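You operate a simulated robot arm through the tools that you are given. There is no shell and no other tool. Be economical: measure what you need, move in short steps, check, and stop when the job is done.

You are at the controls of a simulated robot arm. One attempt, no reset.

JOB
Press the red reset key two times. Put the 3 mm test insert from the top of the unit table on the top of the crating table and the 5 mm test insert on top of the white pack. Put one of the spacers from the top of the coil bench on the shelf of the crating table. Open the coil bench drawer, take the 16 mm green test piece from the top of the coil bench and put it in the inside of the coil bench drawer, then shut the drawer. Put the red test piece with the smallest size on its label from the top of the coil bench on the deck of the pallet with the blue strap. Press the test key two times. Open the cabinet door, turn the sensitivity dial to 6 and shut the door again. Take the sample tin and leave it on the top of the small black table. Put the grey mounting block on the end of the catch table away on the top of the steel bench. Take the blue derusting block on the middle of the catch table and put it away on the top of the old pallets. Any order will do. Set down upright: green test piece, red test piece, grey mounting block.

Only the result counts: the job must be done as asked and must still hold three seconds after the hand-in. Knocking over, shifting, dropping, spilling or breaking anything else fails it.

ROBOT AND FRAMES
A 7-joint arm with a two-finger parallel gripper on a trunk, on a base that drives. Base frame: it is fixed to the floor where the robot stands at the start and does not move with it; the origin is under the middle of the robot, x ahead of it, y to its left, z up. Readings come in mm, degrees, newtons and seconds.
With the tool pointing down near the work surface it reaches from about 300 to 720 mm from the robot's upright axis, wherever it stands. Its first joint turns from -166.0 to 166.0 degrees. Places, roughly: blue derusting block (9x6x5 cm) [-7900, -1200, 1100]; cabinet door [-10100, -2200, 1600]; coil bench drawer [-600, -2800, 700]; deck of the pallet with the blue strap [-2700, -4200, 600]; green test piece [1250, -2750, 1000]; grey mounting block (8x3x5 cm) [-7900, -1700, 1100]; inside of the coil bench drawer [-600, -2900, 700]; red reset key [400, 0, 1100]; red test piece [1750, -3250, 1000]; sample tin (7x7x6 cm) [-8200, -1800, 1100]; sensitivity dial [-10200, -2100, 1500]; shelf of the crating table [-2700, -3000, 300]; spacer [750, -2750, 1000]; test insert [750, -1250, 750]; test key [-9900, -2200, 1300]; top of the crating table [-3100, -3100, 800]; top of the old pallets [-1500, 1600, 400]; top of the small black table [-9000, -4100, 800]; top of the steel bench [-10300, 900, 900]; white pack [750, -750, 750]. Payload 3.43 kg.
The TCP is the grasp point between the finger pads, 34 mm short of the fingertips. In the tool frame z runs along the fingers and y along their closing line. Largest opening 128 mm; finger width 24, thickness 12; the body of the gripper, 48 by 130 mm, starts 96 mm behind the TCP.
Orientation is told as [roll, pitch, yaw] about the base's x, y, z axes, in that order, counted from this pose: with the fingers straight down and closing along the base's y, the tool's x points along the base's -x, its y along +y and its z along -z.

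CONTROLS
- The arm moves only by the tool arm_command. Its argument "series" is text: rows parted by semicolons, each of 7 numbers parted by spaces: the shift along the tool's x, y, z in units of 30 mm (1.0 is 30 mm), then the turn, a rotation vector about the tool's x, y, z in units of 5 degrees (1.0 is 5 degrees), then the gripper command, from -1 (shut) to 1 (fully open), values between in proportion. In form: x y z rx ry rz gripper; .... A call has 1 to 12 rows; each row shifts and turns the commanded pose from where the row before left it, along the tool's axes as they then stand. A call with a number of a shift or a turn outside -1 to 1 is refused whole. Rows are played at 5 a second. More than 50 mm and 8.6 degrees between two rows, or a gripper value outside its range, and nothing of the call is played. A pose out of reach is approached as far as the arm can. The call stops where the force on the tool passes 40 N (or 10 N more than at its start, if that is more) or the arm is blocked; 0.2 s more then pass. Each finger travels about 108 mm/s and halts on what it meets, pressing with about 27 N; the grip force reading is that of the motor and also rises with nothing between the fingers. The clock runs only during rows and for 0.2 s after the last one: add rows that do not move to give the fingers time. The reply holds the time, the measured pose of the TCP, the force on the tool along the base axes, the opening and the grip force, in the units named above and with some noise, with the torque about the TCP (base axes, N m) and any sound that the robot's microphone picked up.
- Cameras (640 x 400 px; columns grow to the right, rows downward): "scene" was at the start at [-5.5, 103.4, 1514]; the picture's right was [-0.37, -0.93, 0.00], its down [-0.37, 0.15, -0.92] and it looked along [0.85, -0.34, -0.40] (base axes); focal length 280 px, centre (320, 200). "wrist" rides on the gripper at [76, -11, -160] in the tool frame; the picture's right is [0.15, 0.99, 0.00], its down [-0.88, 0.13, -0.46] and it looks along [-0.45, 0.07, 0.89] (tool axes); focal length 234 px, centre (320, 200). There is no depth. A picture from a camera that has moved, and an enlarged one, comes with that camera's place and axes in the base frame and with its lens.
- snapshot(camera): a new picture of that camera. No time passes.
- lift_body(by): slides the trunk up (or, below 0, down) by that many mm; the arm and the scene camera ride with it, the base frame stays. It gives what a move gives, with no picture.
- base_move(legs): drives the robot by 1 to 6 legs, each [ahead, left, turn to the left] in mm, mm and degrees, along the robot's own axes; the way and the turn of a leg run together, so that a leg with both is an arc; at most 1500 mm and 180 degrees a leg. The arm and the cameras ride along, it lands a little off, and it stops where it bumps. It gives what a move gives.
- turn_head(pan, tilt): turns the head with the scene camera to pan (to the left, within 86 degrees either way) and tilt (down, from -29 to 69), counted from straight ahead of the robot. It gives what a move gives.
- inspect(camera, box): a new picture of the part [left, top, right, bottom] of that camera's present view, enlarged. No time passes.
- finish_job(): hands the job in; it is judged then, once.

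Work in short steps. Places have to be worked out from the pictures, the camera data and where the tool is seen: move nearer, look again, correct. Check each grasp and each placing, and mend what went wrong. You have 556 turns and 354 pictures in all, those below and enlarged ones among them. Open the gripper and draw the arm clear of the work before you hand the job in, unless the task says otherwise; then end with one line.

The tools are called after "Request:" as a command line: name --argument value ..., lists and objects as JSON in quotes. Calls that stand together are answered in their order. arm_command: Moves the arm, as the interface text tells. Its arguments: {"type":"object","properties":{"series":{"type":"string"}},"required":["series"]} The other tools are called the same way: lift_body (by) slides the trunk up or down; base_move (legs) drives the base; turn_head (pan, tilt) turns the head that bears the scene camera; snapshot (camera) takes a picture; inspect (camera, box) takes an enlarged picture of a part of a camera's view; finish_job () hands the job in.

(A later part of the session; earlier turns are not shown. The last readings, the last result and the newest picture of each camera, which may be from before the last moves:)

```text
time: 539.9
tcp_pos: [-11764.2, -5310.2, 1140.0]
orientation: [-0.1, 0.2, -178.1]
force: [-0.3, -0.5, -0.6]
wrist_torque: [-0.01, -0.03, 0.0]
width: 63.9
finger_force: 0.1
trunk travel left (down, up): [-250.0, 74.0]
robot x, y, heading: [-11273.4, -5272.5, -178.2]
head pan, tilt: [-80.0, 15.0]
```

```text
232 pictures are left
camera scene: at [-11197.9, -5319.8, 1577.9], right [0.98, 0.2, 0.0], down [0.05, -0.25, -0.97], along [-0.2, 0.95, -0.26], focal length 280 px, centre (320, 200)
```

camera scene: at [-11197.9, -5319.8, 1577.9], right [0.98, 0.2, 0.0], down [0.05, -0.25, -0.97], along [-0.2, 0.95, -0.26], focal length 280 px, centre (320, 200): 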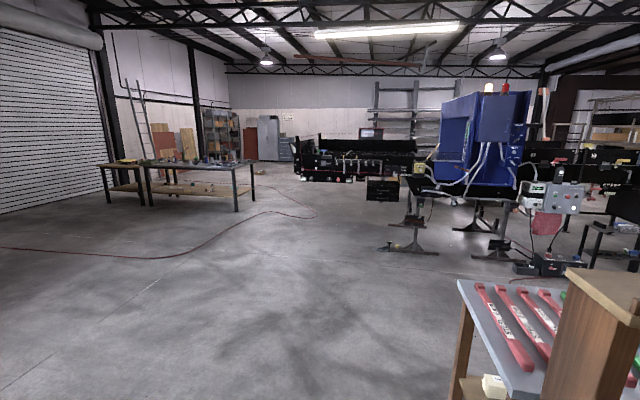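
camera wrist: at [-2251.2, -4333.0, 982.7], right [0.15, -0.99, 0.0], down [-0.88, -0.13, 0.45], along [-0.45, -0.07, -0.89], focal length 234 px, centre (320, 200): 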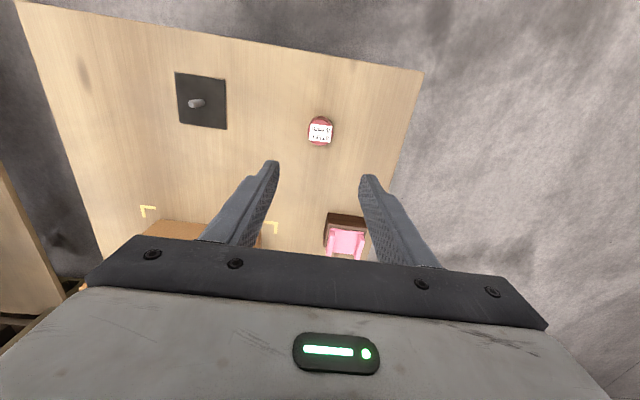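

The way north is clear. I turn to face north, drive up and sidestep in front of the machine's panel.

Request:
base_move --legs '[[0, 0, -91.8], [1300, 0, 0], [600, 0, 0]]'

Request:
turn_head --pan -35 --tilt 10

Request:
snapshot --camera "scene"

```text
time: 553.4
tcp_pos: [-11343.6, -2872.2, 1139.2]
orientation: [-0.2, 0.1, 91.2]
force: [-0.1, -0.1, -0.6]
wrist_torque: [0.02, 0.01, -0.01]
width: 64.4
finger_force: 0.1
trunk travel left (down, up): [-250.0, 74.0]
robot x, y, heading: [-11311.0, -3360.3, 91.4]
head pan, tilt: [-80.0, 15.0]
```

```text
time: 554.5
tcp_pos: [-11344.0, -2873.2, 1139.6]
orientation: [-0.2, 0.2, 91.2]
force: [0.9, -0.1, 0.2]
wrist_torque: [-0.01, -0.01, 0.01]
width: 63.9
finger_force: 0.0
trunk travel left (down, up): [-250.0, 74.0]
robot x, y, heading: [-11312.0, -3365.9, 91.3]
head pan, tilt: [-35.0, 10.0]
```

```text
231 pictures are left
camera scene: at [-11397.5, -3381.6, 1586.1], right [0.83, -0.56, 0.0], down [-0.1, -0.14, -0.98], along [0.55, 0.82, -0.17], focal length 280 px, centre (320, 200)
```

scene: 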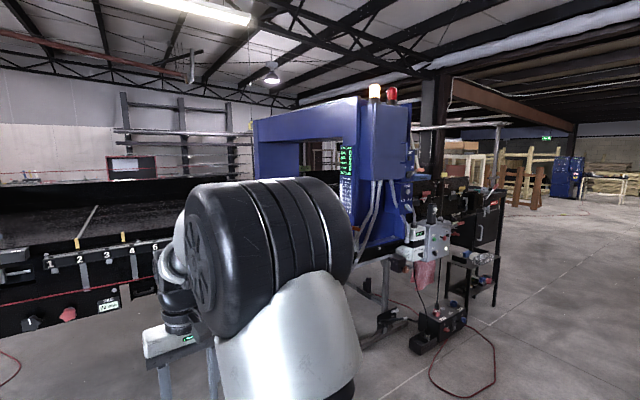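

I sidestep right to stand in front of the cabinet.

Request:
base_move --legs '[[0, -1200, -1.3]]'

Request:
turn_head --pan 8 --tilt 5

Request:
snapshot --camera "scene"

```text
time: 566.1
tcp_pos: [-10169.3, -2846.4, 1140.8]
orientation: [-0.1, 0.1, 91.3]
force: [0.8, -0.4, 0.0]
wrist_torque: [-0.01, -0.02, 0.01]
width: 64.0
finger_force: 0.1
trunk travel left (down, up): [-250.0, 74.0]
robot x, y, heading: [-10137.5, -3337.4, 91.2]
head pan, tilt: [-35.0, 10.0]
```

```text
time: 567.2
tcp_pos: [-10168.5, -2845.7, 1139.1]
orientation: [0.0, 0.3, 91.3]
force: [-0.8, 0.0, -1.1]
wrist_torque: [0.02, 0.02, 0.02]
width: 63.6
finger_force: 0.1
trunk travel left (down, up): [-250.0, 74.0]
robot x, y, heading: [-10136.4, -3338.0, 91.2]
head pan, tilt: [8.0, 5.0]
```

```text
230 pictures are left
camera scene: at [-10289.6, -3342.2, 1594.2], right [0.99, 0.16, 0.0], down [0.01, -0.09, -1.0], along [-0.16, 0.98, -0.09], focal length 280 px, centre (320, 200)
```

scene: 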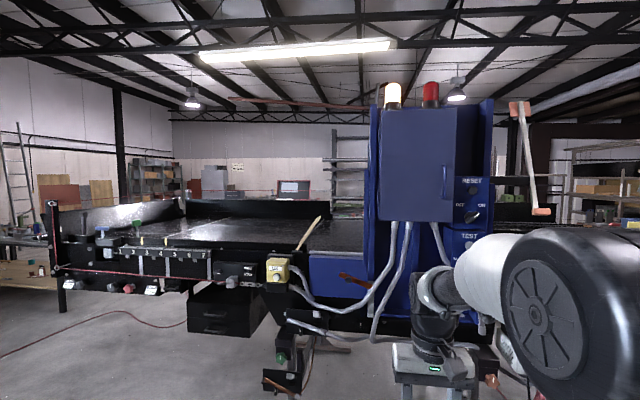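

The cabinet (handle right side at ≈[-9981, -2200, 1573]) and the TEST key (≈[-9898, -2208, 1330]) are seen. I shift right, raise, and point the tool forward with the gripper shut.

Request:
base_move --legs '[[200, -230, -1.2]]'

Request:
arm_command --series "0 0 -1 0 0 0 -1; -1 0 -1 0 0 0 -1; -1 0 -1 0 0 0 -1; 0 0 0 0 -1 0 -1; 0 0 0 0 -1 0 -1; 0 0 0 0 -1 0 -1; 0 0 0 0 -1 0 -1; 0 0 0 0 -1 0 -1; 0 0 0 0 -1 0 -1; 0 0 0 0 -1 0 -1; 0 0 0 0 -1 0 -1; 0 0 0 0 -1 0 -1"

Request:
arm_command --series "0 0 0 0 -1 0 -1; 0 0 0 0 -1 0 -1; 0 0 0 0 -1 0 -1; 0 0 0 0 -1 0 -1; 0 0 0 0 -1 0 -1; 0 0 0 0 -1 0 -1; 0 0 0 0 -1 0 -1; 0 0 0 0 -1 0 -1; 0 0 0 0 -1 0 -1; -1 0 0 0 0 0 -1; -1 0 0 0 0 0 -1; -1 0 0 0 0 0 -1"

Request:
snapshot --camera "wrist"

Request:
snapshot --camera "scene"

```text
time: 570.0
tcp_pos: [-9936.9, -2643.5, 1140.3]
orientation: [-0.1, 0.2, 90.4]
force: [-0.1, 0.5, 0.2]
wrist_torque: [-0.01, -0.02, 0.02]
width: 64.1
finger_force: 0.1
trunk travel left (down, up): [-250.0, 74.0]
robot x, y, heading: [-9911.6, -3131.8, 90.6]
head pan, tilt: [8.0, 5.0]
```

```text
time: 572.6
tcp_pos: [-9937.4, -2582.7, 1229.6]
orientation: [-0.2, -44.9, 90.5]
force: [1.1, -0.5, 0.1]
wrist_torque: [0.0, -0.03, 0.0]
width: 0.0
finger_force: 27.4
trunk travel left (down, up): [-250.0, 74.0]
robot x, y, heading: [-9908.4, -3132.9, 90.3]
head pan, tilt: [8.0, 5.0]
```

```text
time: 575.2
tcp_pos: [-9933.8, -2580.1, 1322.7]
orientation: [-21.8, -89.8, 112.0]
force: [0.2, -0.4, 0.0]
wrist_torque: [-0.02, 0.04, -0.02]
width: 0.0
finger_force: 27.5
out of reach, approached as far as the arm can: row 2, 3
trunk travel left (down, up): [-250.0, 74.0]
robot x, y, heading: [-9913.1, -3136.3, 90.2]
head pan, tilt: [8.0, 5.0]
```

```text
229 pictures are left
camera wrist: at [-9922.1, -2739.8, 1247.1], right [-0.99, -0.01, -0.15], down [-0.13, -0.45, 0.88], along [-0.07, 0.89, 0.45], focal length 234 px, centre (320, 200)
```

wrist: 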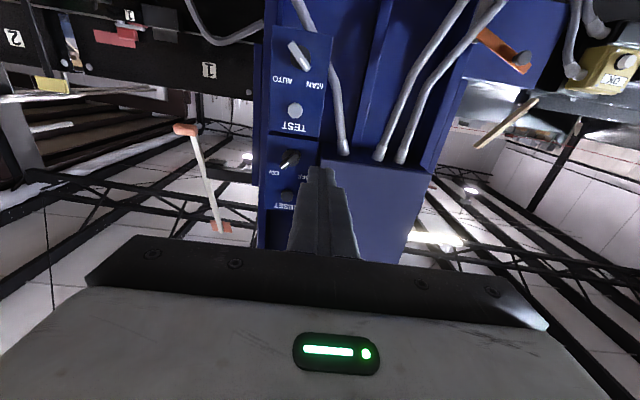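

```text
228 pictures are left
camera scene: at [-10065.5, -3136.5, 1594.1], right [0.99, 0.14, 0.0], down [0.01, -0.09, -1.0], along [-0.14, 0.99, -0.09], focal length 280 px, centre (320, 200)
```

scene: 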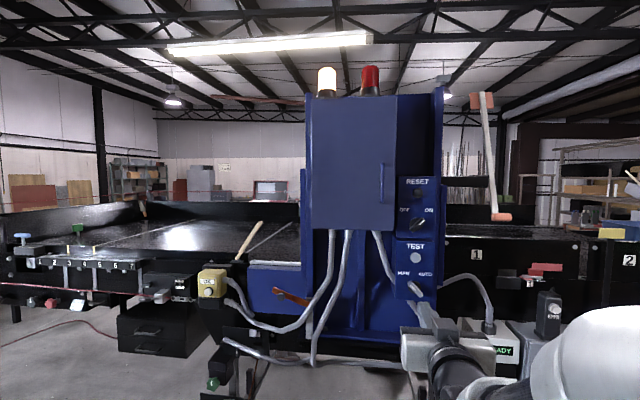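

The TEST button works out at [-9874, -2175, 1315]. I align the tool and drive ahead.

Request:
arm_command --series "0.27 -1 0 0 0 0 -1; 0 -1 0 0 0 0 -1; 0 0 0 0 0 0 -1"

Request:
base_move --legs '[[280, 0, -0.4]]'

Request:
snapshot --camera "wrist"

```text
time: 576.0
tcp_pos: [-9872.3, -2579.7, 1314.0]
orientation: [-15.1, -90.0, 105.4]
force: [0.9, 0.0, -0.8]
wrist_torque: [0.0, -0.01, 0.01]
width: 0.0
finger_force: 26.9
trunk travel left (down, up): [-250.0, 74.0]
robot x, y, heading: [-9910.0, -3133.8, 90.4]
head pan, tilt: [8.0, 5.0]
```

```text
time: 577.9
tcp_pos: [-9868.9, -2303.7, 1314.0]
orientation: [-22.1, -89.8, 111.9]
force: [0.0, -0.7, -0.4]
wrist_torque: [0.0, -0.01, 0.0]
width: 0.0
finger_force: 27.2
trunk travel left (down, up): [-250.0, 74.0]
robot x, y, heading: [-9907.7, -2856.0, 89.9]
head pan, tilt: [8.0, 5.0]
```

```text
227 pictures are left
camera wrist: at [-9858.5, -2464.2, 1239.0], right [-0.99, 0.0, -0.15], down [-0.13, -0.45, 0.88], along [-0.06, 0.89, 0.45], focal length 234 px, centre (320, 200)
```

wrist: 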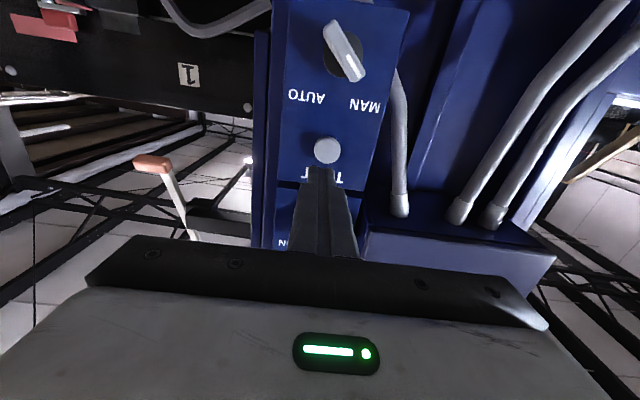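

Nearly aligned. I correct 7 mm and advance slowly to the button.

Request:
arm_command --series "-0.05 0.25 1 0 0 0 -1; 0 0 1 0 0 0 -1; 0 0 0.4 0 0 0 -1; 0 0 0.2 0 0 0 -1; 0 0 0.15 0 0 0 -1; 0 0 0.15 0 0 0 -1; 0 0 0.15 0 0 0 -1; 0 0 0.15 0 0 0 -1; 0 0 0.15 0 0 0 -1"

```text
time: 579.9
tcp_pos: [-9875.2, -2203.4, 1316.1]
orientation: [-27.9, -89.8, 117.8]
force: [1.2, -2.5, -0.8]
wrist_torque: [-0.01, 0.01, -0.01]
width: 0.0
finger_force: 26.4
trunk travel left (down, up): [-250.0, 74.0]
robot x, y, heading: [-9908.6, -2858.1, 90.1]
head pan, tilt: [8.0, 5.0]
heard: click
```

One click. I back off 25 mm and press again.

Request:
arm_command --series "0 0 -0.5 0 0 0 -1; 0 0 -0.4 0 0 0 -1; 0 0 0 0 0 0 -1"

Request:
arm_command --series "0 0 0.5 0 0 0 -1; 0 0 0.2 0 0 0 -1; 0 0 0.2 0 0 0 -1; 0 0 0.05 0 0 0 -1"

```text
time: 580.7
tcp_pos: [-9875.9, -2230.3, 1315.2]
orientation: [-26.7, -89.8, 116.5]
force: [0.3, 0.7, 0.2]
wrist_torque: [0.01, 0.01, 0.05]
width: 0.2
finger_force: 27.0
trunk travel left (down, up): [-250.0, 74.0]
robot x, y, heading: [-9910.8, -2857.4, 89.7]
head pan, tilt: [8.0, 5.0]
```

```text
time: 581.7
tcp_pos: [-9876.4, -2203.5, 1315.4]
orientation: [-35.2, -89.9, 125.0]
force: [-0.1, -2.2, 0.7]
wrist_torque: [0.06, -0.03, 0.04]
width: 0.0
finger_force: 27.2
trunk travel left (down, up): [-250.0, 74.0]
robot x, y, heading: [-9913.2, -2855.8, 89.7]
head pan, tilt: [8.0, 5.0]
heard: click
```

Two clicks. Now the cabinet door: I retreat and take a look at its handle.

Request:
arm_command --series "0 0 -1 0 0 0 -1; 0 0 -1 0 0 0 -1; 0 0 -1 0 0 0 -1; 0 0 -1 0 0 0 -1; 0 0 0 0 0 0 -1"

Request:
base_move --legs '[[-200, 80, 0]]'

Request:
turn_head --pan 0 --tilt 0

Request:
snapshot --camera "scene"

Request:
snapshot --camera "wrist"

```text
time: 582.9
tcp_pos: [-9875.9, -2321.6, 1318.6]
orientation: [-19.7, -89.8, 109.4]
force: [0.6, 0.1, -0.4]
wrist_torque: [0.02, -0.01, -0.01]
width: 0.0
finger_force: 26.9
trunk travel left (down, up): [-250.0, 74.0]
robot x, y, heading: [-9910.1, -2857.0, 89.7]
head pan, tilt: [8.0, 5.0]
```

```text
time: 584.6
tcp_pos: [-9956.6, -2520.0, 1316.6]
orientation: [-24.8, -89.8, 114.5]
force: [-0.3, -0.1, 0.2]
wrist_torque: [0.03, -0.02, 0.02]
width: 0.0
finger_force: 27.4
trunk travel left (down, up): [-250.0, 74.0]
robot x, y, heading: [-9990.2, -3057.2, 89.4]
head pan, tilt: [8.0, 5.0]
```

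```text
time: 585.3
tcp_pos: [-9957.2, -2522.6, 1316.5]
orientation: [-21.6, -89.8, 111.2]
force: [0.4, 0.4, 1.2]
wrist_torque: [0.02, 0.0, 0.01]
width: 0.0
finger_force: 27.2
trunk travel left (down, up): [-250.0, 74.0]
robot x, y, heading: [-9995.1, -3056.7, 89.9]
head pan, tilt: [0.0, 0.0]
```

```text
226 pictures are left
camera scene: at [-10133.8, -3057.9, 1602.1], right [1.0, 0.0, 0.0], down [0.0, 0.0, -1.0], along [0.0, 1.0, 0.0], focal length 280 px, centre (320, 200)
```

scene: 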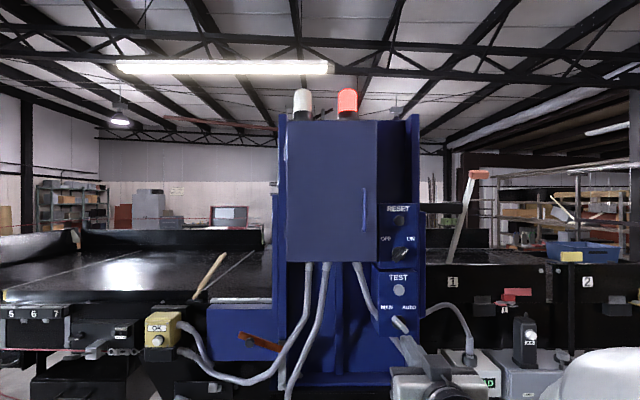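

```text
225 pictures are left
camera wrist: at [-9946.7, -2681.3, 1242.2], right [-0.99, 0.0, -0.15], down [-0.13, -0.45, 0.88], along [-0.06, 0.89, 0.45], focal length 234 px, centre (320, 200)
```

wrist: 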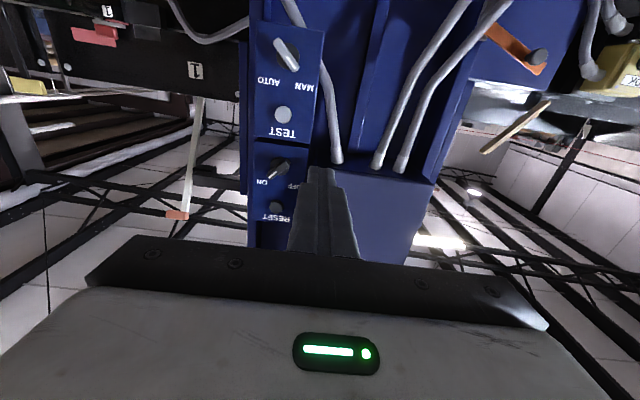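

I raise the trunk and arm to handle height to measure with the wrist camera.

Request:
lift_body --by 74

Request:
arm_command --series "-1 0 0 0 0 0 0; -1 0 0 0 0 0 0; -1 0 0.3 0 0 0 0; -1 0.3 0.3 0 0 0 0; -1 0.3 0.3 0 0 0 0; -1 0.3 0.3 0 0 0 0; 0 0 0 0 0 0 0"

Request:
snapshot --camera "wrist"

Request:
snapshot --camera "scene"

```text
time: 586.4
tcp_pos: [-9956.6, -2521.6, 1391.4]
orientation: [-22.1, -89.8, 111.8]
force: [-0.1, 0.7, -0.1]
wrist_torque: [0.0, 0.01, 0.01]
width: 0.2
finger_force: 26.9
trunk travel left (down, up): [-324.0, 0.0]
robot x, y, heading: [-9994.7, -3057.8, 89.8]
head pan, tilt: [0.0, 0.0]
```

```text
time: 588.0
tcp_pos: [-9981.7, -2483.7, 1570.3]
orientation: [-19.5, -89.8, 109.3]
force: [0.4, 0.6, 0.0]
wrist_torque: [0.0, 0.01, 0.01]
width: 63.9
finger_force: 0.1
trunk travel left (down, up): [-324.0, 0.0]
robot x, y, heading: [-9992.5, -3055.5, 89.7]
head pan, tilt: [0.0, 0.0]
```

```text
224 pictures are left
camera wrist: at [-9972.7, -2644.6, 1495.7], right [-0.99, 0.0, -0.15], down [-0.13, -0.45, 0.88], along [-0.06, 0.89, 0.45], focal length 234 px, centre (320, 200)
```

wrist: 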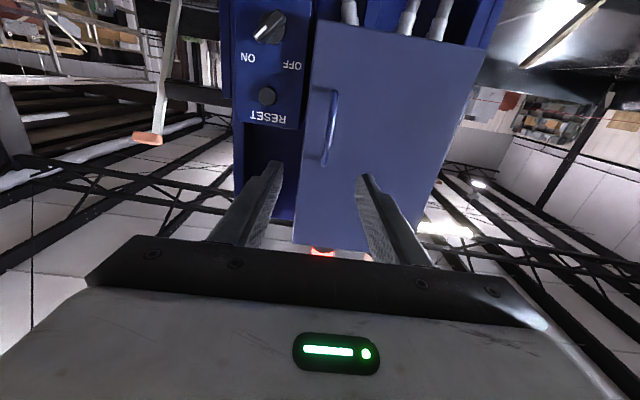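

```text
223 pictures are left
camera scene: at [-10133.8, -3058.0, 1676.1], right [1.0, 0.0, 0.0], down [0.0, 0.0, -1.0], along [0.0, 1.0, 0.0], focal length 280 px, centre (320, 200)
```

scene: 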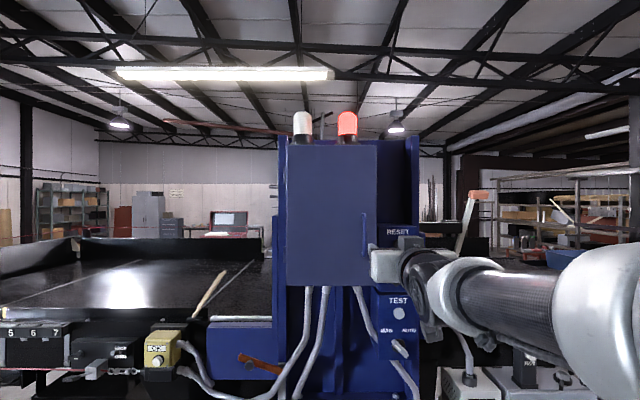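

Handle centre ≈ [-9999, -2194, 1571]. I align with a narrower opening and drive ahead to it.

Request:
arm_command --series "0 0.57 0 0 0 0 -0.3; 0 0 0 0 0 0 -0.3; 0 0 0 0 0 0 -0.3"

Request:
base_move --legs '[[220, 0, 0.3]]'

Request:
snapshot --camera "wrist"

```text
time: 588.8
tcp_pos: [-9999.6, -2483.2, 1570.5]
orientation: [-22.5, -89.8, 112.3]
force: [0.6, 0.3, -0.1]
wrist_torque: [-0.05, -0.02, 0.02]
width: 44.9
finger_force: 0.1
trunk travel left (down, up): [-324.0, 0.0]
robot x, y, heading: [-9991.4, -3053.3, 89.4]
head pan, tilt: [0.0, 0.0]
```

```text
time: 590.5
tcp_pos: [-10002.6, -2266.2, 1570.4]
orientation: [-19.3, -89.8, 109.3]
force: [0.8, 0.3, 0.2]
wrist_torque: [0.03, -0.01, 0.02]
width: 44.8
finger_force: 0.1
trunk travel left (down, up): [-324.0, 0.0]
robot x, y, heading: [-9992.4, -2841.1, 89.9]
head pan, tilt: [0.0, 0.0]
```

```text
222 pictures are left
camera wrist: at [-9991.7, -2426.8, 1495.7], right [-0.99, 0.0, -0.15], down [-0.13, -0.45, 0.88], along [-0.07, 0.89, 0.45], focal length 234 px, centre (320, 200)
```

wrist: 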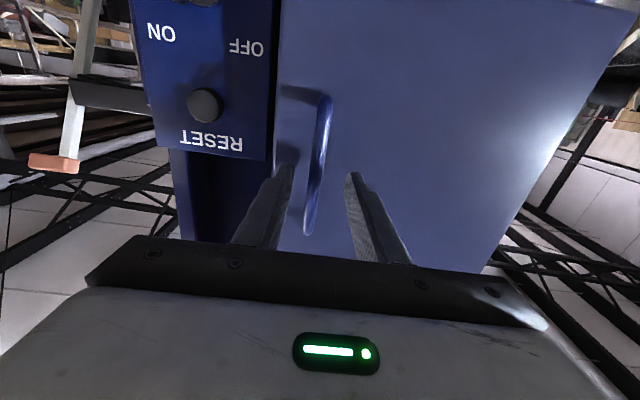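

Aligned in x and z. I advance 66 mm, watching for contact, then close.

Request:
arm_command --series "0 0 1 0 0 0 -0.3; 0 0 0.6 0 0 0 -0.3; 0 0 0.3 0 0 0 -0.3; 0 0 0.3 0 0 0 -0.3; 0 0 0 0 0 0 -0.3"

Request:
snapshot --camera "wrist"

```text
time: 591.1
tcp_pos: [-10001.9, -2232.1, 1568.4]
orientation: [-12.7, -89.5, 102.7]
force: [1.0, -39.2, -2.2]
wrist_torque: [0.33, 0.1, 0.09]
width: 44.7
finger_force: 0.0
trunk travel left (down, up): [-324.0, 0.0]
robot x, y, heading: [-9987.0, -2843.2, 90.0]
head pan, tilt: [0.0, 0.0]
stopped in row 3: the force on the tool passed its limit at 58 N (the readings are from after the stop); the commanded pose is now the measured one
```

```text
221 pictures are left
camera wrist: at [-9992.0, -2393.4, 1494.8], right [-0.99, 0.0, -0.15], down [-0.13, -0.45, 0.88], along [-0.07, 0.89, 0.44], focal length 234 px, centre (320, 200)
```

wrist: 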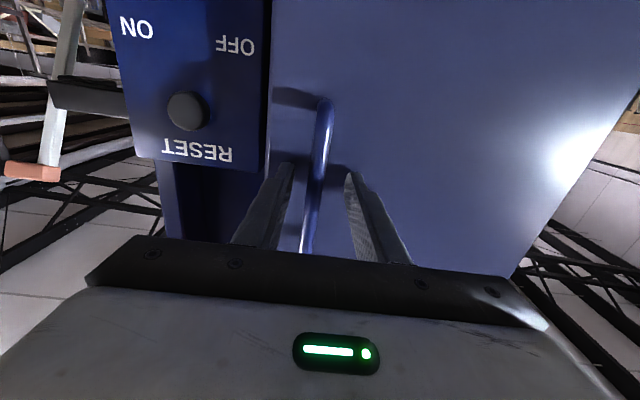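

The fingertips touch the door face with the handle between them. I ease back and close.

Request:
arm_command --series "0 0 -0.15 0 0 0 -0.3; 0 0 0 0 0 0 -1; 0 0 0 0 0 0 -1; 0 0 0 0 0 0 -1"

Request:
snapshot --camera "wrist"

```text
time: 592.1
tcp_pos: [-9998.7, -2232.0, 1567.0]
orientation: [3.1, -89.4, 86.7]
force: [13.2, -24.0, 1.8]
wrist_torque: [-0.02, -0.08, -0.04]
width: 11.9
finger_force: 44.3
trunk travel left (down, up): [-324.0, 0.0]
robot x, y, heading: [-9991.1, -2841.0, 90.0]
head pan, tilt: [0.0, 0.0]
```

```text
220 pictures are left
camera wrist: at [-9987.9, -2393.7, 1493.3], right [-0.99, 0.0, -0.15], down [-0.13, -0.45, 0.89], along [-0.06, 0.9, 0.44], focal length 234 px, centre (320, 200)
```

wrist: 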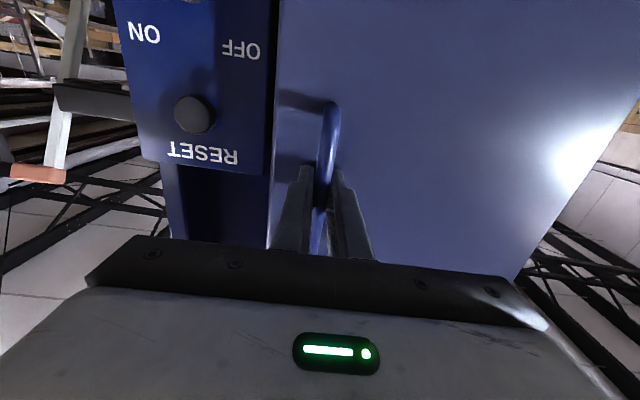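

Handle gripped (12 mm). I swing the door open along its arc: about 21 mm pull and 5° yaw per row.

Request:
arm_command --series "0 0.11 -0.69 1 0 0 -1; 0 0.11 -0.69 1 0 0 -1; 0 0.11 -0.69 1 0 0 -1"

```text
time: 592.6
tcp_pos: [-9999.4, -2239.5, 1565.1]
orientation: [22.9, -89.7, 61.4]
force: [1.4, 1.5, 9.4]
wrist_torque: [-0.14, -0.46, 0.81]
width: 11.8
finger_force: 44.8
trunk travel left (down, up): [-324.0, 0.0]
robot x, y, heading: [-9992.3, -2844.7, 90.1]
head pan, tilt: [0.0, 0.0]
stopped in row 2: the force on the tool passed its limit at 56 N (the readings are from after the stop); the commanded pose is now the measured one
```

There was an initial resistance. I try again with a straight pull.

Request:
arm_command --series "0 0 -0.4 0 0 0 -1; 0 0 -0.4 0.3 0 0 -1; 0 0 -0.4 0.5 0 0 -1"

Request:
snapshot --camera "wrist"

```text
time: 592.9
tcp_pos: [-9998.2, -2241.5, 1565.4]
orientation: [61.9, -89.7, 22.3]
force: [-2.4, 3.6, 6.4]
wrist_torque: [-0.4, -0.38, 0.36]
width: 11.9
finger_force: 45.4
trunk travel left (down, up): [-324.0, 0.0]
robot x, y, heading: [-9991.3, -2837.7, 90.3]
head pan, tilt: [0.0, 0.0]
stopped in row 1: the force on the tool passed its limit at 45 N (the readings are from after the stop); the commanded pose is now the measured one
```

```text
219 pictures are left
camera wrist: at [-10005.1, -2401.8, 1489.8], right [-0.98, 0.1, -0.14], down [-0.17, -0.44, 0.88], along [0.02, 0.89, 0.45], focal length 234 px, centre (320, 200)
```

wrist: 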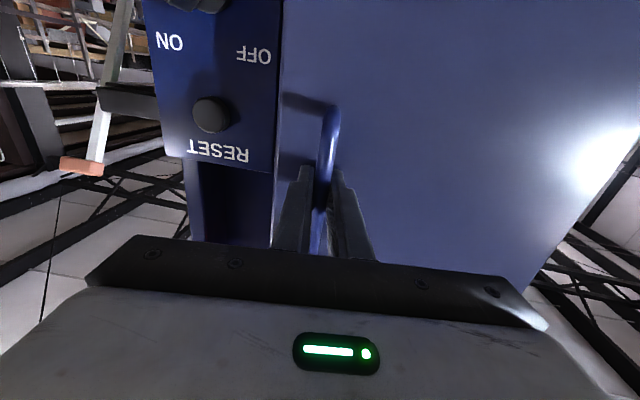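

The door appears to have moved slightly. I pull in finer steps.

Request:
arm_command --series "0 0 -0.12 0 0 0 -1; 0 0 -0.12 0 0 0 -1; 0 0 -0.12 0 0 0 -1; 0 0 -0.12 0 0 0 -1; 0 0 -0.12 0 0 0 -1; 0 0 -0.12 0 0 0 -1"

```text
time: 593.5
tcp_pos: [-10000.0, -2243.6, 1564.6]
orientation: [97.5, -89.8, -13.2]
force: [-3.1, 3.6, 7.7]
wrist_torque: [-0.5, -0.39, 0.24]
width: 11.8
finger_force: 45.1
trunk travel left (down, up): [-324.0, 0.0]
robot x, y, heading: [-9993.9, -2840.1, 90.2]
head pan, tilt: [0.0, 0.0]
stopped in row 2: the force on the tool passed its limit at 42 N (the readings are from after the stop); the commanded pose is now the measured one
```

I look closely whether the door actually moves or the grip is slipping.

Request:
inspect --camera "wrist" --box '[240, 60, 420, 260]'

Request:
inspect --camera "scene" --box '[260, 100, 460, 320]'

```text
2.00 times, centred on (330, 160) of wrist
camera zoom: at [-10005.4, -2403.0, 1489.2], right [-0.98, 0.1, -0.14], down [-0.17, -0.44, 0.88], along [0.02, 0.89, 0.45], focal length 468 px, centre (300, 280)
```

zoom: 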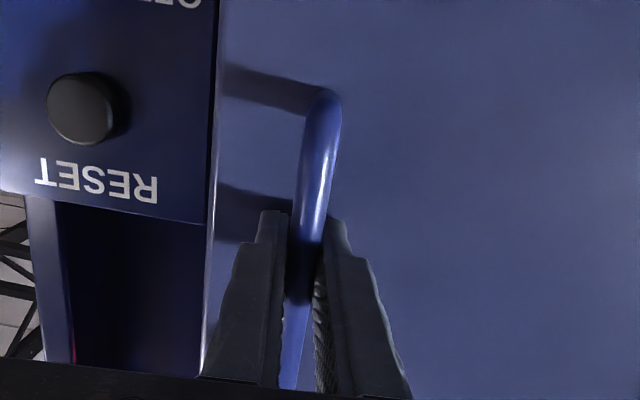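

```text
1.82 times, centred on (360, 210) of scene
camera zoom: at [-10139.4, -2841.2, 1675.9], right [1.0, 0.06, 0.0], down [0.0, 0.0, -1.0], along [-0.06, 1.0, 0.0], focal length 510 px, centre (247, 182)
```

zoom: 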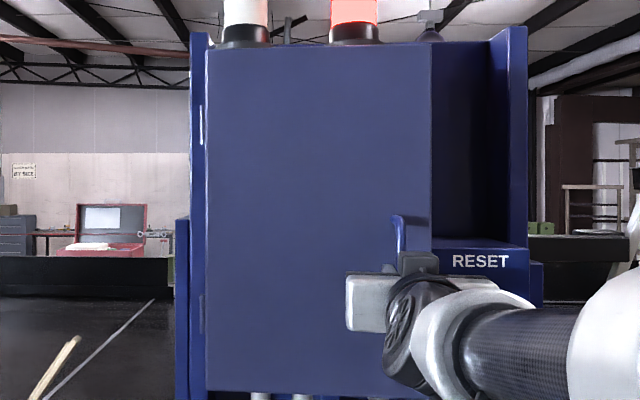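

The door did open by ~10 mm, against resistance. I try pulling with the base instead.

Request:
base_move --legs '[[-40, 0, 0]]'

```text
time: 594.5
tcp_pos: [-10013.2, -2282.5, 1564.3]
orientation: [62.6, -89.8, 22.8]
force: [-5.1, 1.8, -1.6]
wrist_torque: [0.17, -0.19, 0.25]
width: 11.6
finger_force: 44.6
trunk travel left (down, up): [-324.0, 0.0]
robot x, y, heading: [-9993.9, -2879.7, 90.5]
head pan, tilt: [0.0, 0.0]
stopped in leg 1: the force on the tool passed its limit at 57 N (the readings are from after the stop); the commanded pose is now the measured one
```

It swings now, following the expected arc. I continue along the arc with the arm in modest steps.

Request:
arm_command --series "0 0.1 -0.3 0.8 0 0 -1; 0 0.1 -0.3 0.8 0 0 -1; 0 0.1 -0.3 0.8 0 0 -1; 0 0.1 -0.3 0.5 0 0 -1; 0 0.1 -0.3 0.5 0 0 -1"

```text
time: 594.9
tcp_pos: [-10011.9, -2281.2, 1562.9]
orientation: [98.5, -89.4, -15.6]
force: [-3.5, 1.9, 9.9]
wrist_torque: [-0.69, -0.67, 0.21]
width: 11.7
finger_force: 45.2
trunk travel left (down, up): [-324.0, 0.0]
robot x, y, heading: [-9994.1, -2880.6, 90.4]
head pan, tilt: [0.0, 0.0]
stopped in row 1: the force on the tool passed its limit at 58 N (the readings are from after the stop); the commanded pose is now the measured one
```

The arm pulls stall but the base pull works; I continue the arc with the base (rotating about the hinge).

Request:
base_move --legs '[[-21, 60, -5]]'

```text
time: 596.1
tcp_pos: [-10019.8, -2301.9, 1563.9]
orientation: [94.4, -89.3, -16.6]
force: [-8.5, 4.2, 20.0]
wrist_torque: [0.32, -0.92, 0.04]
width: 11.7
finger_force: 44.8
trunk travel left (down, up): [-324.0, 0.0]
robot x, y, heading: [-10051.4, -2897.5, 85.5]
head pan, tilt: [0.0, 0.0]
```

Good progress. Two more 5° steps.

Request:
base_move --legs '[[-21, 60, -5], [-21, 60, -5]]'

Request:
snapshot --camera "scene"

```text
time: 598.2
tcp_pos: [-10044.1, -2337.2, 1563.4]
orientation: [95.7, -89.5, -27.8]
force: [-11.4, 7.4, 16.4]
wrist_torque: [-0.12, -0.7, 0.04]
width: 11.8
finger_force: 44.6
trunk travel left (down, up): [-324.0, 0.0]
robot x, y, heading: [-10176.2, -2919.8, 75.5]
head pan, tilt: [0.0, 0.0]
```

```text
216 pictures are left
camera scene: at [-10327.1, -2885.7, 1675.5], right [0.99, -0.15, 0.0], down [0.0, 0.0, -1.0], along [0.15, 0.99, 0.0], focal length 280 px, centre (320, 200)
```

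scene: 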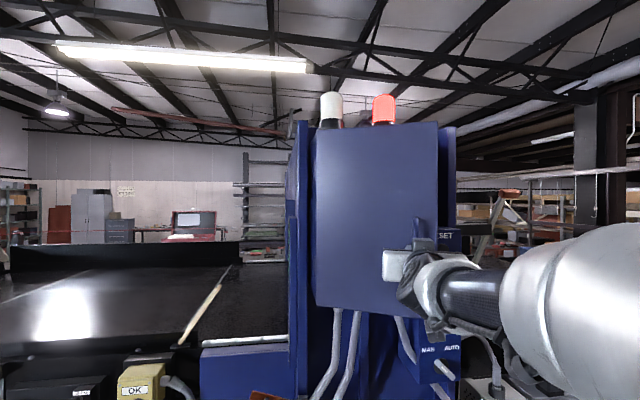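

Door is at about 27°. I continue the arc.

Request:
base_move --legs '[[-21, 60, -5], [-21, 60, -5], [-21, 60, -5]]'

```text
time: 601.2
tcp_pos: [-10088.7, -2380.9, 1563.5]
orientation: [96.3, -89.4, -43.2]
force: [-9.5, 11.7, 14.8]
wrist_torque: [-0.17, -0.74, 0.02]
width: 11.7
finger_force: 45.6
trunk travel left (down, up): [-324.0, 0.0]
robot x, y, heading: [-10369.9, -2911.8, 60.6]
head pan, tilt: [0.0, 0.0]
```

Door at ~43°. Three more steps.

Request:
base_move --legs '[[-21, 60, -5], [-21, 60, -5], [-21, 60, -5]]'

Request:
base_move --legs '[[-21, 60, -5], [-21, 60, -5], [-21, 60, -5]]'

Request:
turn_head --pan 20 --tilt 10

Request:
snapshot --camera "scene"

```text
time: 604.1
tcp_pos: [-10143.1, -2411.9, 1562.5]
orientation: [97.9, -89.5, -59.8]
force: [-10.5, 22.8, 16.1]
wrist_torque: [-0.36, -0.44, 0.01]
width: 11.9
finger_force: 44.8
trunk travel left (down, up): [-324.0, 0.0]
robot x, y, heading: [-10547.8, -2853.4, 45.5]
head pan, tilt: [0.0, 0.0]
```

```text
time: 607.1
tcp_pos: [-10201.8, -2426.2, 1563.2]
orientation: [97.0, -89.7, -73.5]
force: [-3.1, 22.2, 12.5]
wrist_torque: [-0.39, -0.48, 0.03]
width: 11.7
finger_force: 45.4
trunk travel left (down, up): [-324.0, 0.0]
robot x, y, heading: [-10708.4, -2746.7, 30.7]
head pan, tilt: [0.0, 0.0]
```

```text
time: 608.0
tcp_pos: [-10202.9, -2427.8, 1563.2]
orientation: [94.6, -89.6, -71.2]
force: [-3.2, 11.7, 1.4]
wrist_torque: [-0.34, -0.65, 0.09]
width: 11.7
finger_force: 44.5
trunk travel left (down, up): [-324.0, 0.0]
robot x, y, heading: [-10708.1, -2747.5, 30.7]
head pan, tilt: [20.0, 10.0]
```

```text
215 pictures are left
camera scene: at [-10800.8, -2603.7, 1659.8], right [0.77, -0.64, 0.0], down [-0.11, -0.14, -0.98], along [0.63, 0.76, -0.17], focal length 280 px, centre (320, 200)
```

scene: 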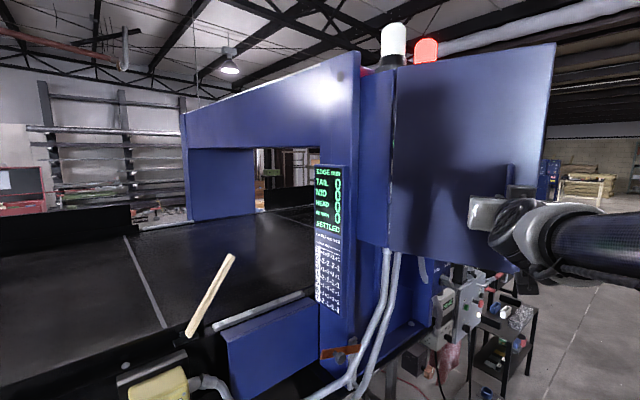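

Door at ~73°. Two more steps, then release.

Request:
base_move --legs '[[-21, 60, -5], [-21, 60, -5]]'

Request:
arm_command --series "0 0 0 0 0 0 -0.6; 0 0 0 0 0 0 -0.3; 0 0 0 0 0 0 -0.3; 0 0 0 0 0 0 -0.3"

Request:
snapshot --camera "wrist"

```text
time: 610.1
tcp_pos: [-10244.6, -2426.8, 1561.8]
orientation: [98.1, -89.6, -84.6]
force: [0.1, 19.8, 4.9]
wrist_torque: [-0.35, -0.55, 0.04]
width: 11.8
finger_force: 45.2
trunk travel left (down, up): [-324.0, 0.0]
robot x, y, heading: [-10803.0, -2660.4, 20.7]
head pan, tilt: [20.0, 10.0]
```

```text
time: 611.1
tcp_pos: [-10244.2, -2430.7, 1562.2]
orientation: [97.7, -89.5, -84.2]
force: [-0.1, -0.3, -0.2]
wrist_torque: [0.01, -0.01, -0.03]
width: 44.8
finger_force: 0.1
trunk travel left (down, up): [-324.0, 0.0]
robot x, y, heading: [-10799.4, -2658.0, 20.6]
head pan, tilt: [20.0, 10.0]
```

```text
214 pictures are left
camera wrist: at [-10397.7, -2479.0, 1487.6], right [-0.23, 0.96, -0.14], down [-0.47, 0.01, 0.88], along [0.85, 0.27, 0.45], focal length 234 px, centre (320, 200)
```

wrist: 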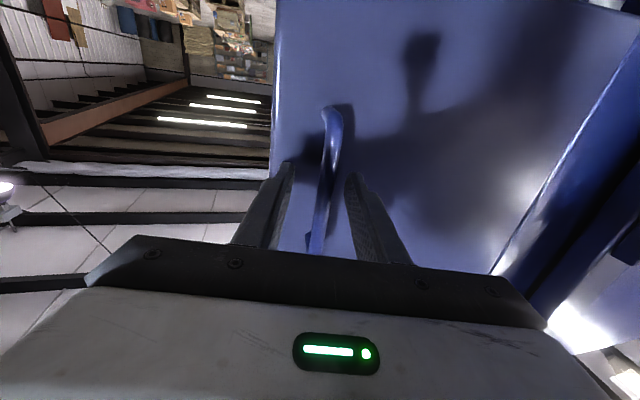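

Released. I retreat and drive around to the front of the open cabinet.

Request:
arm_command --series "0 0 -1 0 0 0 -0.3; 0 0 -1 0 0 0 -0.3; 0 0 -1 0 0 0 -0.3"

Request:
base_move --legs '[[-350, 0, 0], [0, 0, 69.4], [-450, 0, 0], [0, -950, 0]]'

Request:
turn_head --pan 0 --tilt 5

Request:
snapshot --camera "scene"

```text
time: 611.9
tcp_pos: [-10273.2, -2446.0, 1483.2]
orientation: [20.2, -80.2, -6.3]
force: [0.2, 0.0, -0.3]
wrist_torque: [0.0, -0.04, -0.04]
width: 44.9
finger_force: 0.0
trunk travel left (down, up): [-324.0, 0.0]
robot x, y, heading: [-10800.4, -2658.8, 20.4]
head pan, tilt: [20.0, 10.0]
stopped in row 3: the arm was blocked; the commanded pose is now the measured one
```

```text
time: 628.8
tcp_pos: [-10182.6, -2652.0, 1480.5]
orientation: [19.5, -80.0, 65.6]
force: [-0.6, 0.1, -1.0]
wrist_torque: [0.01, 0.01, 0.0]
width: 45.0
finger_force: 0.1
trunk travel left (down, up): [-324.0, 0.0]
robot x, y, heading: [-10150.4, -3218.2, 92.2]
head pan, tilt: [20.0, 10.0]
```

```text
time: 629.7
tcp_pos: [-10187.5, -2649.1, 1475.1]
orientation: [19.5, -79.3, 66.2]
force: [-0.3, 0.1, 1.2]
wrist_torque: [-0.04, 0.0, -0.02]
width: 44.5
finger_force: 0.0
trunk travel left (down, up): [-324.0, 0.0]
robot x, y, heading: [-10149.0, -3216.0, 92.2]
head pan, tilt: [0.0, 5.0]
```

```text
213 pictures are left
camera scene: at [-10320.2, -3229.3, 1672.5], right [0.94, 0.35, 0.0], down [0.01, -0.04, -1.0], along [-0.35, 0.94, -0.04], focal length 280 px, centre (320, 200)
```

scene: 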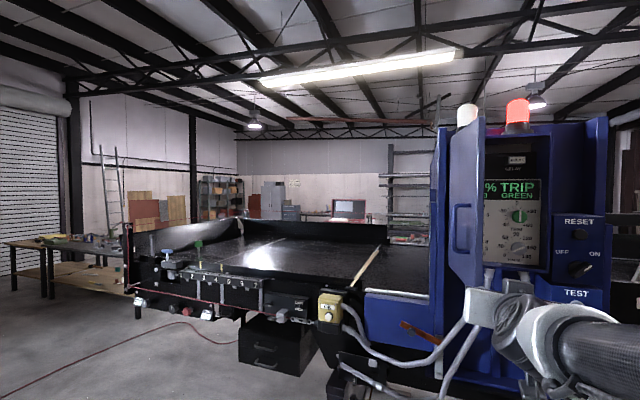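

The arm's elbow has come against the head. I extend the arm forward to free it.

Request:
arm_command --series "0 0 1 0 0 0 -0.3; 0 0 1 0 0 0 -0.3; 0 0 1 0 0 0 -0.3; 0 0 1 0 0 0 -0.3"

Request:
turn_head --pan 0 --tilt 5

Request:
snapshot --camera "scene"

Request:
snapshot --camera "wrist"

```text
time: 630.7
tcp_pos: [-10174.1, -2534.2, 1460.2]
orientation: [19.4, -79.9, 65.6]
force: [0.8, 0.3, -0.5]
wrist_torque: [-0.01, 0.01, 0.02]
width: 44.8
finger_force: 0.1
trunk travel left (down, up): [-324.0, 0.0]
robot x, y, heading: [-10152.2, -3215.4, 92.4]
head pan, tilt: [0.0, 5.0]
```

```text
time: 631.3
tcp_pos: [-10174.1, -2534.7, 1460.5]
orientation: [19.5, -80.1, 65.6]
force: [-0.2, 0.1, 0.1]
wrist_torque: [-0.01, 0.03, -0.02]
width: 44.8
finger_force: 0.0
trunk travel left (down, up): [-324.0, 0.0]
robot x, y, heading: [-10152.7, -3219.8, 92.3]
head pan, tilt: [0.0, 5.0]
```

```text
212 pictures are left
camera scene: at [-10291.8, -3222.4, 1668.2], right [1.0, 0.04, 0.0], down [0.0, -0.09, -1.0], along [-0.04, 1.0, -0.09], focal length 280 px, centre (320, 200)
```

scene: 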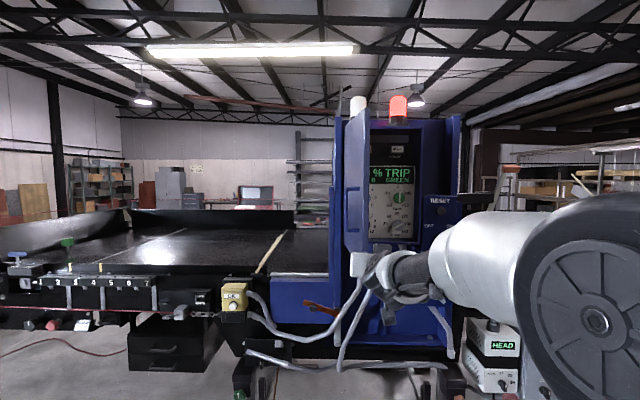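

```text
211 pictures are left
camera wrist: at [-10181.3, -2705.2, 1412.1], right [-0.99, 0.07, -0.09], down [-0.1, -0.3, 0.95], along [0.04, 0.95, 0.3], focal length 234 px, centre (320, 200)
```

wrist: 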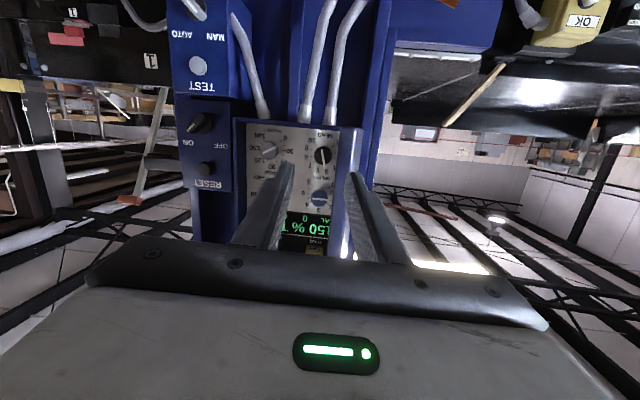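

The cabinet's interior with several dials is visible. I enlarge it.

Request:
inspect --camera "scene" --box '[335, 120, 455, 260]'

Request:
inspect --camera "wrist" --box '[220, 100, 380, 260]'

```text
2.86 times, centred on (395, 190) of scene
camera zoom: at [-10291.8, -3222.4, 1668.2], right [1.0, 0.04, 0.0], down [0.0, -0.09, -1.0], along [-0.04, 1.0, -0.09], focal length 801 px, centre (106, 229)
```

zoom: 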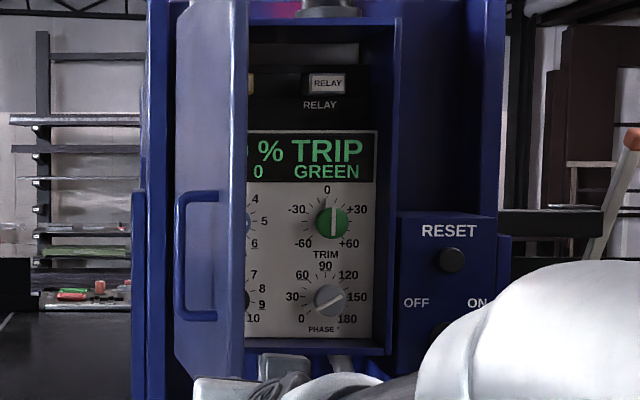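

```text
2.50 times, centred on (300, 180) of wrist
camera zoom: at [-10181.3, -2705.2, 1412.1], right [-0.99, 0.07, -0.09], down [-0.1, -0.3, 0.95], along [0.04, 0.95, 0.3], focal length 585 px, centre (370, 250)
```

zoom: 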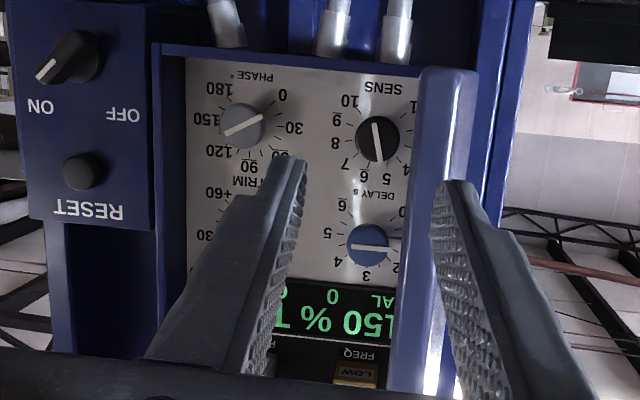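

The SENS dial (black, lower left) is at about [-10154, -2120, 1480], now near 5. First I square up the tool orientation and take a clear look.

Request:
arm_command --series "0 0 0 -0.5 -1 -0.3 -0.3; 0 0 0 -0.5 -1 -0.3 -0.3; 0 0 0 0 0 0 -1; 0 0 0 0 0 0 -1"

Request:
inspect --camera "wrist" --box '[220, 100, 420, 260]'

```text
time: 632.3
tcp_pos: [-10173.9, -2534.1, 1460.7]
orientation: [138.1, -88.9, -48.0]
force: [0.1, 0.5, -0.1]
wrist_torque: [-0.03, -0.02, 0.02]
width: 0.0
finger_force: 27.1
trunk travel left (down, up): [-324.0, 0.0]
robot x, y, heading: [-10152.6, -3217.2, 92.1]
head pan, tilt: [0.0, 5.0]
```

```text
2.50 times, centred on (320, 180) of wrist
camera zoom: at [-10164.6, -2693.5, 1383.4], right [-0.99, 0.0, -0.13], down [-0.12, -0.47, 0.88], along [-0.06, 0.88, 0.46], focal length 585 px, centre (320, 250)
```

zoom: 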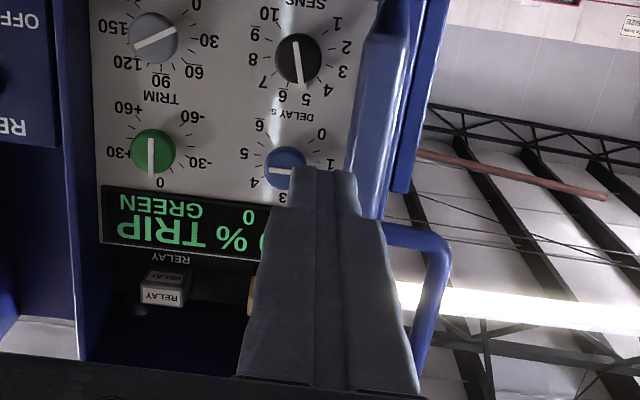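

SENS knob at [-10157, -2160, 1476], pointing at 5; it needs +30° clockwise to reach 6. I back off a bit and roll the gripper -100° (camera to the right, away from the door).

Request:
base_move --legs '[[-80, 0, -2]]'

Request:
arm_command --series "0 0 0 0 0 -1 -0.2; 0 0 0 0 0 -1 -0.2; 0 0 0 0 0 -1 -0.2; 0 0 0 0 0 -1 -0.2; 0 0 0 0 0 -1 -0.2; 0 0 0 0 0 -1 -0.2; 0 0 0 0 0 -1 -0.2; 0 0 0 0 0 -1 -0.2; 0 0 0 0 0 -1 -0.2; 0 0 0 0 0 -1 -0.2"

Request:
arm_command --series "0 0 0 0 0 -1 -0.2; 0 0 0 0 0 -1 -0.2; 0 0 0 0 0 -1 -0.2; 0 0 0 0 0 -1 -0.2; 0 0 0 0 0 -1 -0.2; 0 0 0 0 0 -1 -0.2; 0 0 0 0 0 -1 -0.2; 0 0 0 0 0 -1 -0.2; 0 0 0 0 0 -1 -0.2; 0 0 0 0 0 -1 -0.2"

Request:
snapshot --camera "wrist"

```text
time: 633.3
tcp_pos: [-10150.5, -2612.7, 1461.0]
orientation: [139.2, -88.9, -51.0]
force: [-0.7, 0.7, 0.7]
wrist_torque: [-0.03, 0.02, -0.04]
width: 0.0
finger_force: 27.1
trunk travel left (down, up): [-324.0, 0.0]
robot x, y, heading: [-10149.1, -3296.8, 90.1]
head pan, tilt: [0.0, 5.0]
```

```text
time: 635.5
tcp_pos: [-10150.0, -2613.2, 1461.9]
orientation: [-91.0, -40.6, 178.8]
force: [0.1, 1.1, -0.3]
wrist_torque: [-0.01, -0.01, -0.03]
width: 51.1
finger_force: 0.1
trunk travel left (down, up): [-324.0, 0.0]
robot x, y, heading: [-10149.1, -3297.4, 90.1]
head pan, tilt: [0.0, 5.0]
```

```text
time: 637.7
tcp_pos: [-10150.1, -2613.9, 1462.0]
orientation: [-90.8, 9.4, 178.0]
force: [-0.4, 0.3, -0.4]
wrist_torque: [-0.03, -0.01, 0.02]
width: 51.0
finger_force: 0.1
trunk travel left (down, up): [-324.0, 0.0]
robot x, y, heading: [-10145.7, -3295.8, 90.4]
head pan, tilt: [0.0, 5.0]
```

```text
207 pictures are left
camera wrist: at [-10083.0, -2776.5, 1483.2], right [0.31, 0.0, -0.95], down [-0.86, -0.42, -0.28], along [-0.4, 0.91, -0.13], focal length 234 px, centre (320, 200)
```

wrist: 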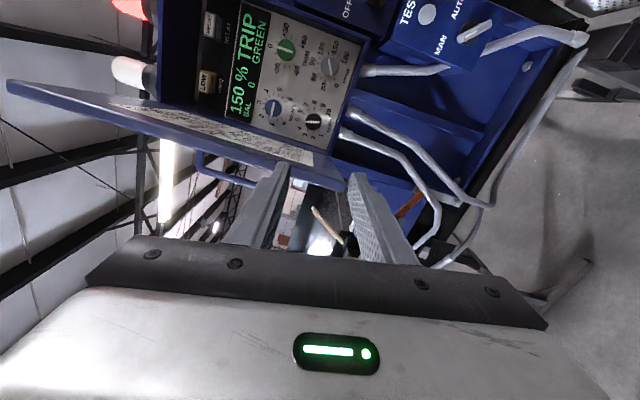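

The roll worked; SENS knob re-measured at ≈(-10155, 1478). I align and drive ahead.

Request:
arm_command --series "-0.1 -0.53 0 0 0 0 0; 0 0 0 0 0 0 0; 0 0 0 0 0 0 0"

Request:
base_move --legs '[[310, 0, 0]]'

Request:
snapshot --camera "wrist"

Request:
snapshot --camera "scene"

```text
time: 638.5
tcp_pos: [-10155.7, -2614.1, 1477.9]
orientation: [-90.8, 9.3, 177.9]
force: [0.8, 0.9, -0.8]
wrist_torque: [0.0, 0.03, 0.01]
width: 63.8
finger_force: 0.0
trunk travel left (down, up): [-324.0, 0.0]
robot x, y, heading: [-10148.8, -3298.6, 90.1]
head pan, tilt: [0.0, 5.0]
```

```text
time: 640.3
tcp_pos: [-10156.1, -2368.4, 1477.1]
orientation: [-90.9, 9.2, 178.0]
force: [2.0, -16.7, -1.9]
wrist_torque: [1.18, 0.08, 0.88]
width: 63.9
finger_force: 0.2
trunk travel left (down, up): [-324.0, 0.0]
robot x, y, heading: [-10150.2, -3041.5, 90.4]
head pan, tilt: [0.0, 5.0]
stopped in leg 1: the force on the tool passed its limit at 173 N (the readings are from after the stop); the commanded pose is now the measured one
```

```text
206 pictures are left
camera wrist: at [-10089.6, -2531.0, 1498.1], right [0.3, 0.0, -0.95], down [-0.86, -0.42, -0.28], along [-0.41, 0.91, -0.12], focal length 234 px, centre (320, 200)
```

wrist: 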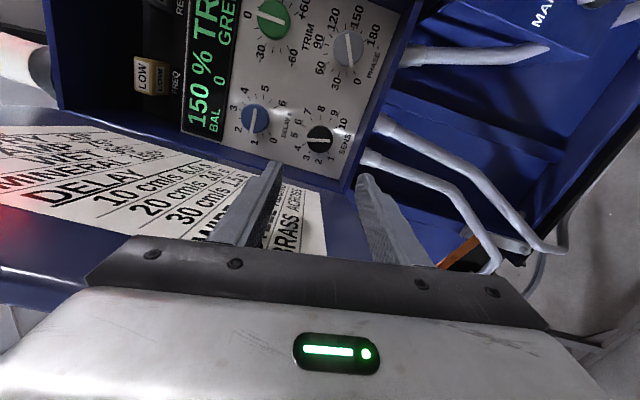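

```text
205 pictures are left
camera scene: at [-10291.0, -3049.2, 1668.3], right [1.0, 0.01, 0.0], down [0.0, -0.08, -1.0], along [-0.01, 1.0, -0.08], focal length 280 px, centre (320, 200)
```

scene: 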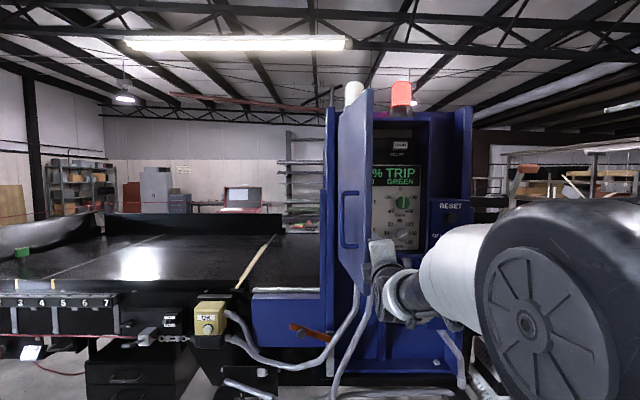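

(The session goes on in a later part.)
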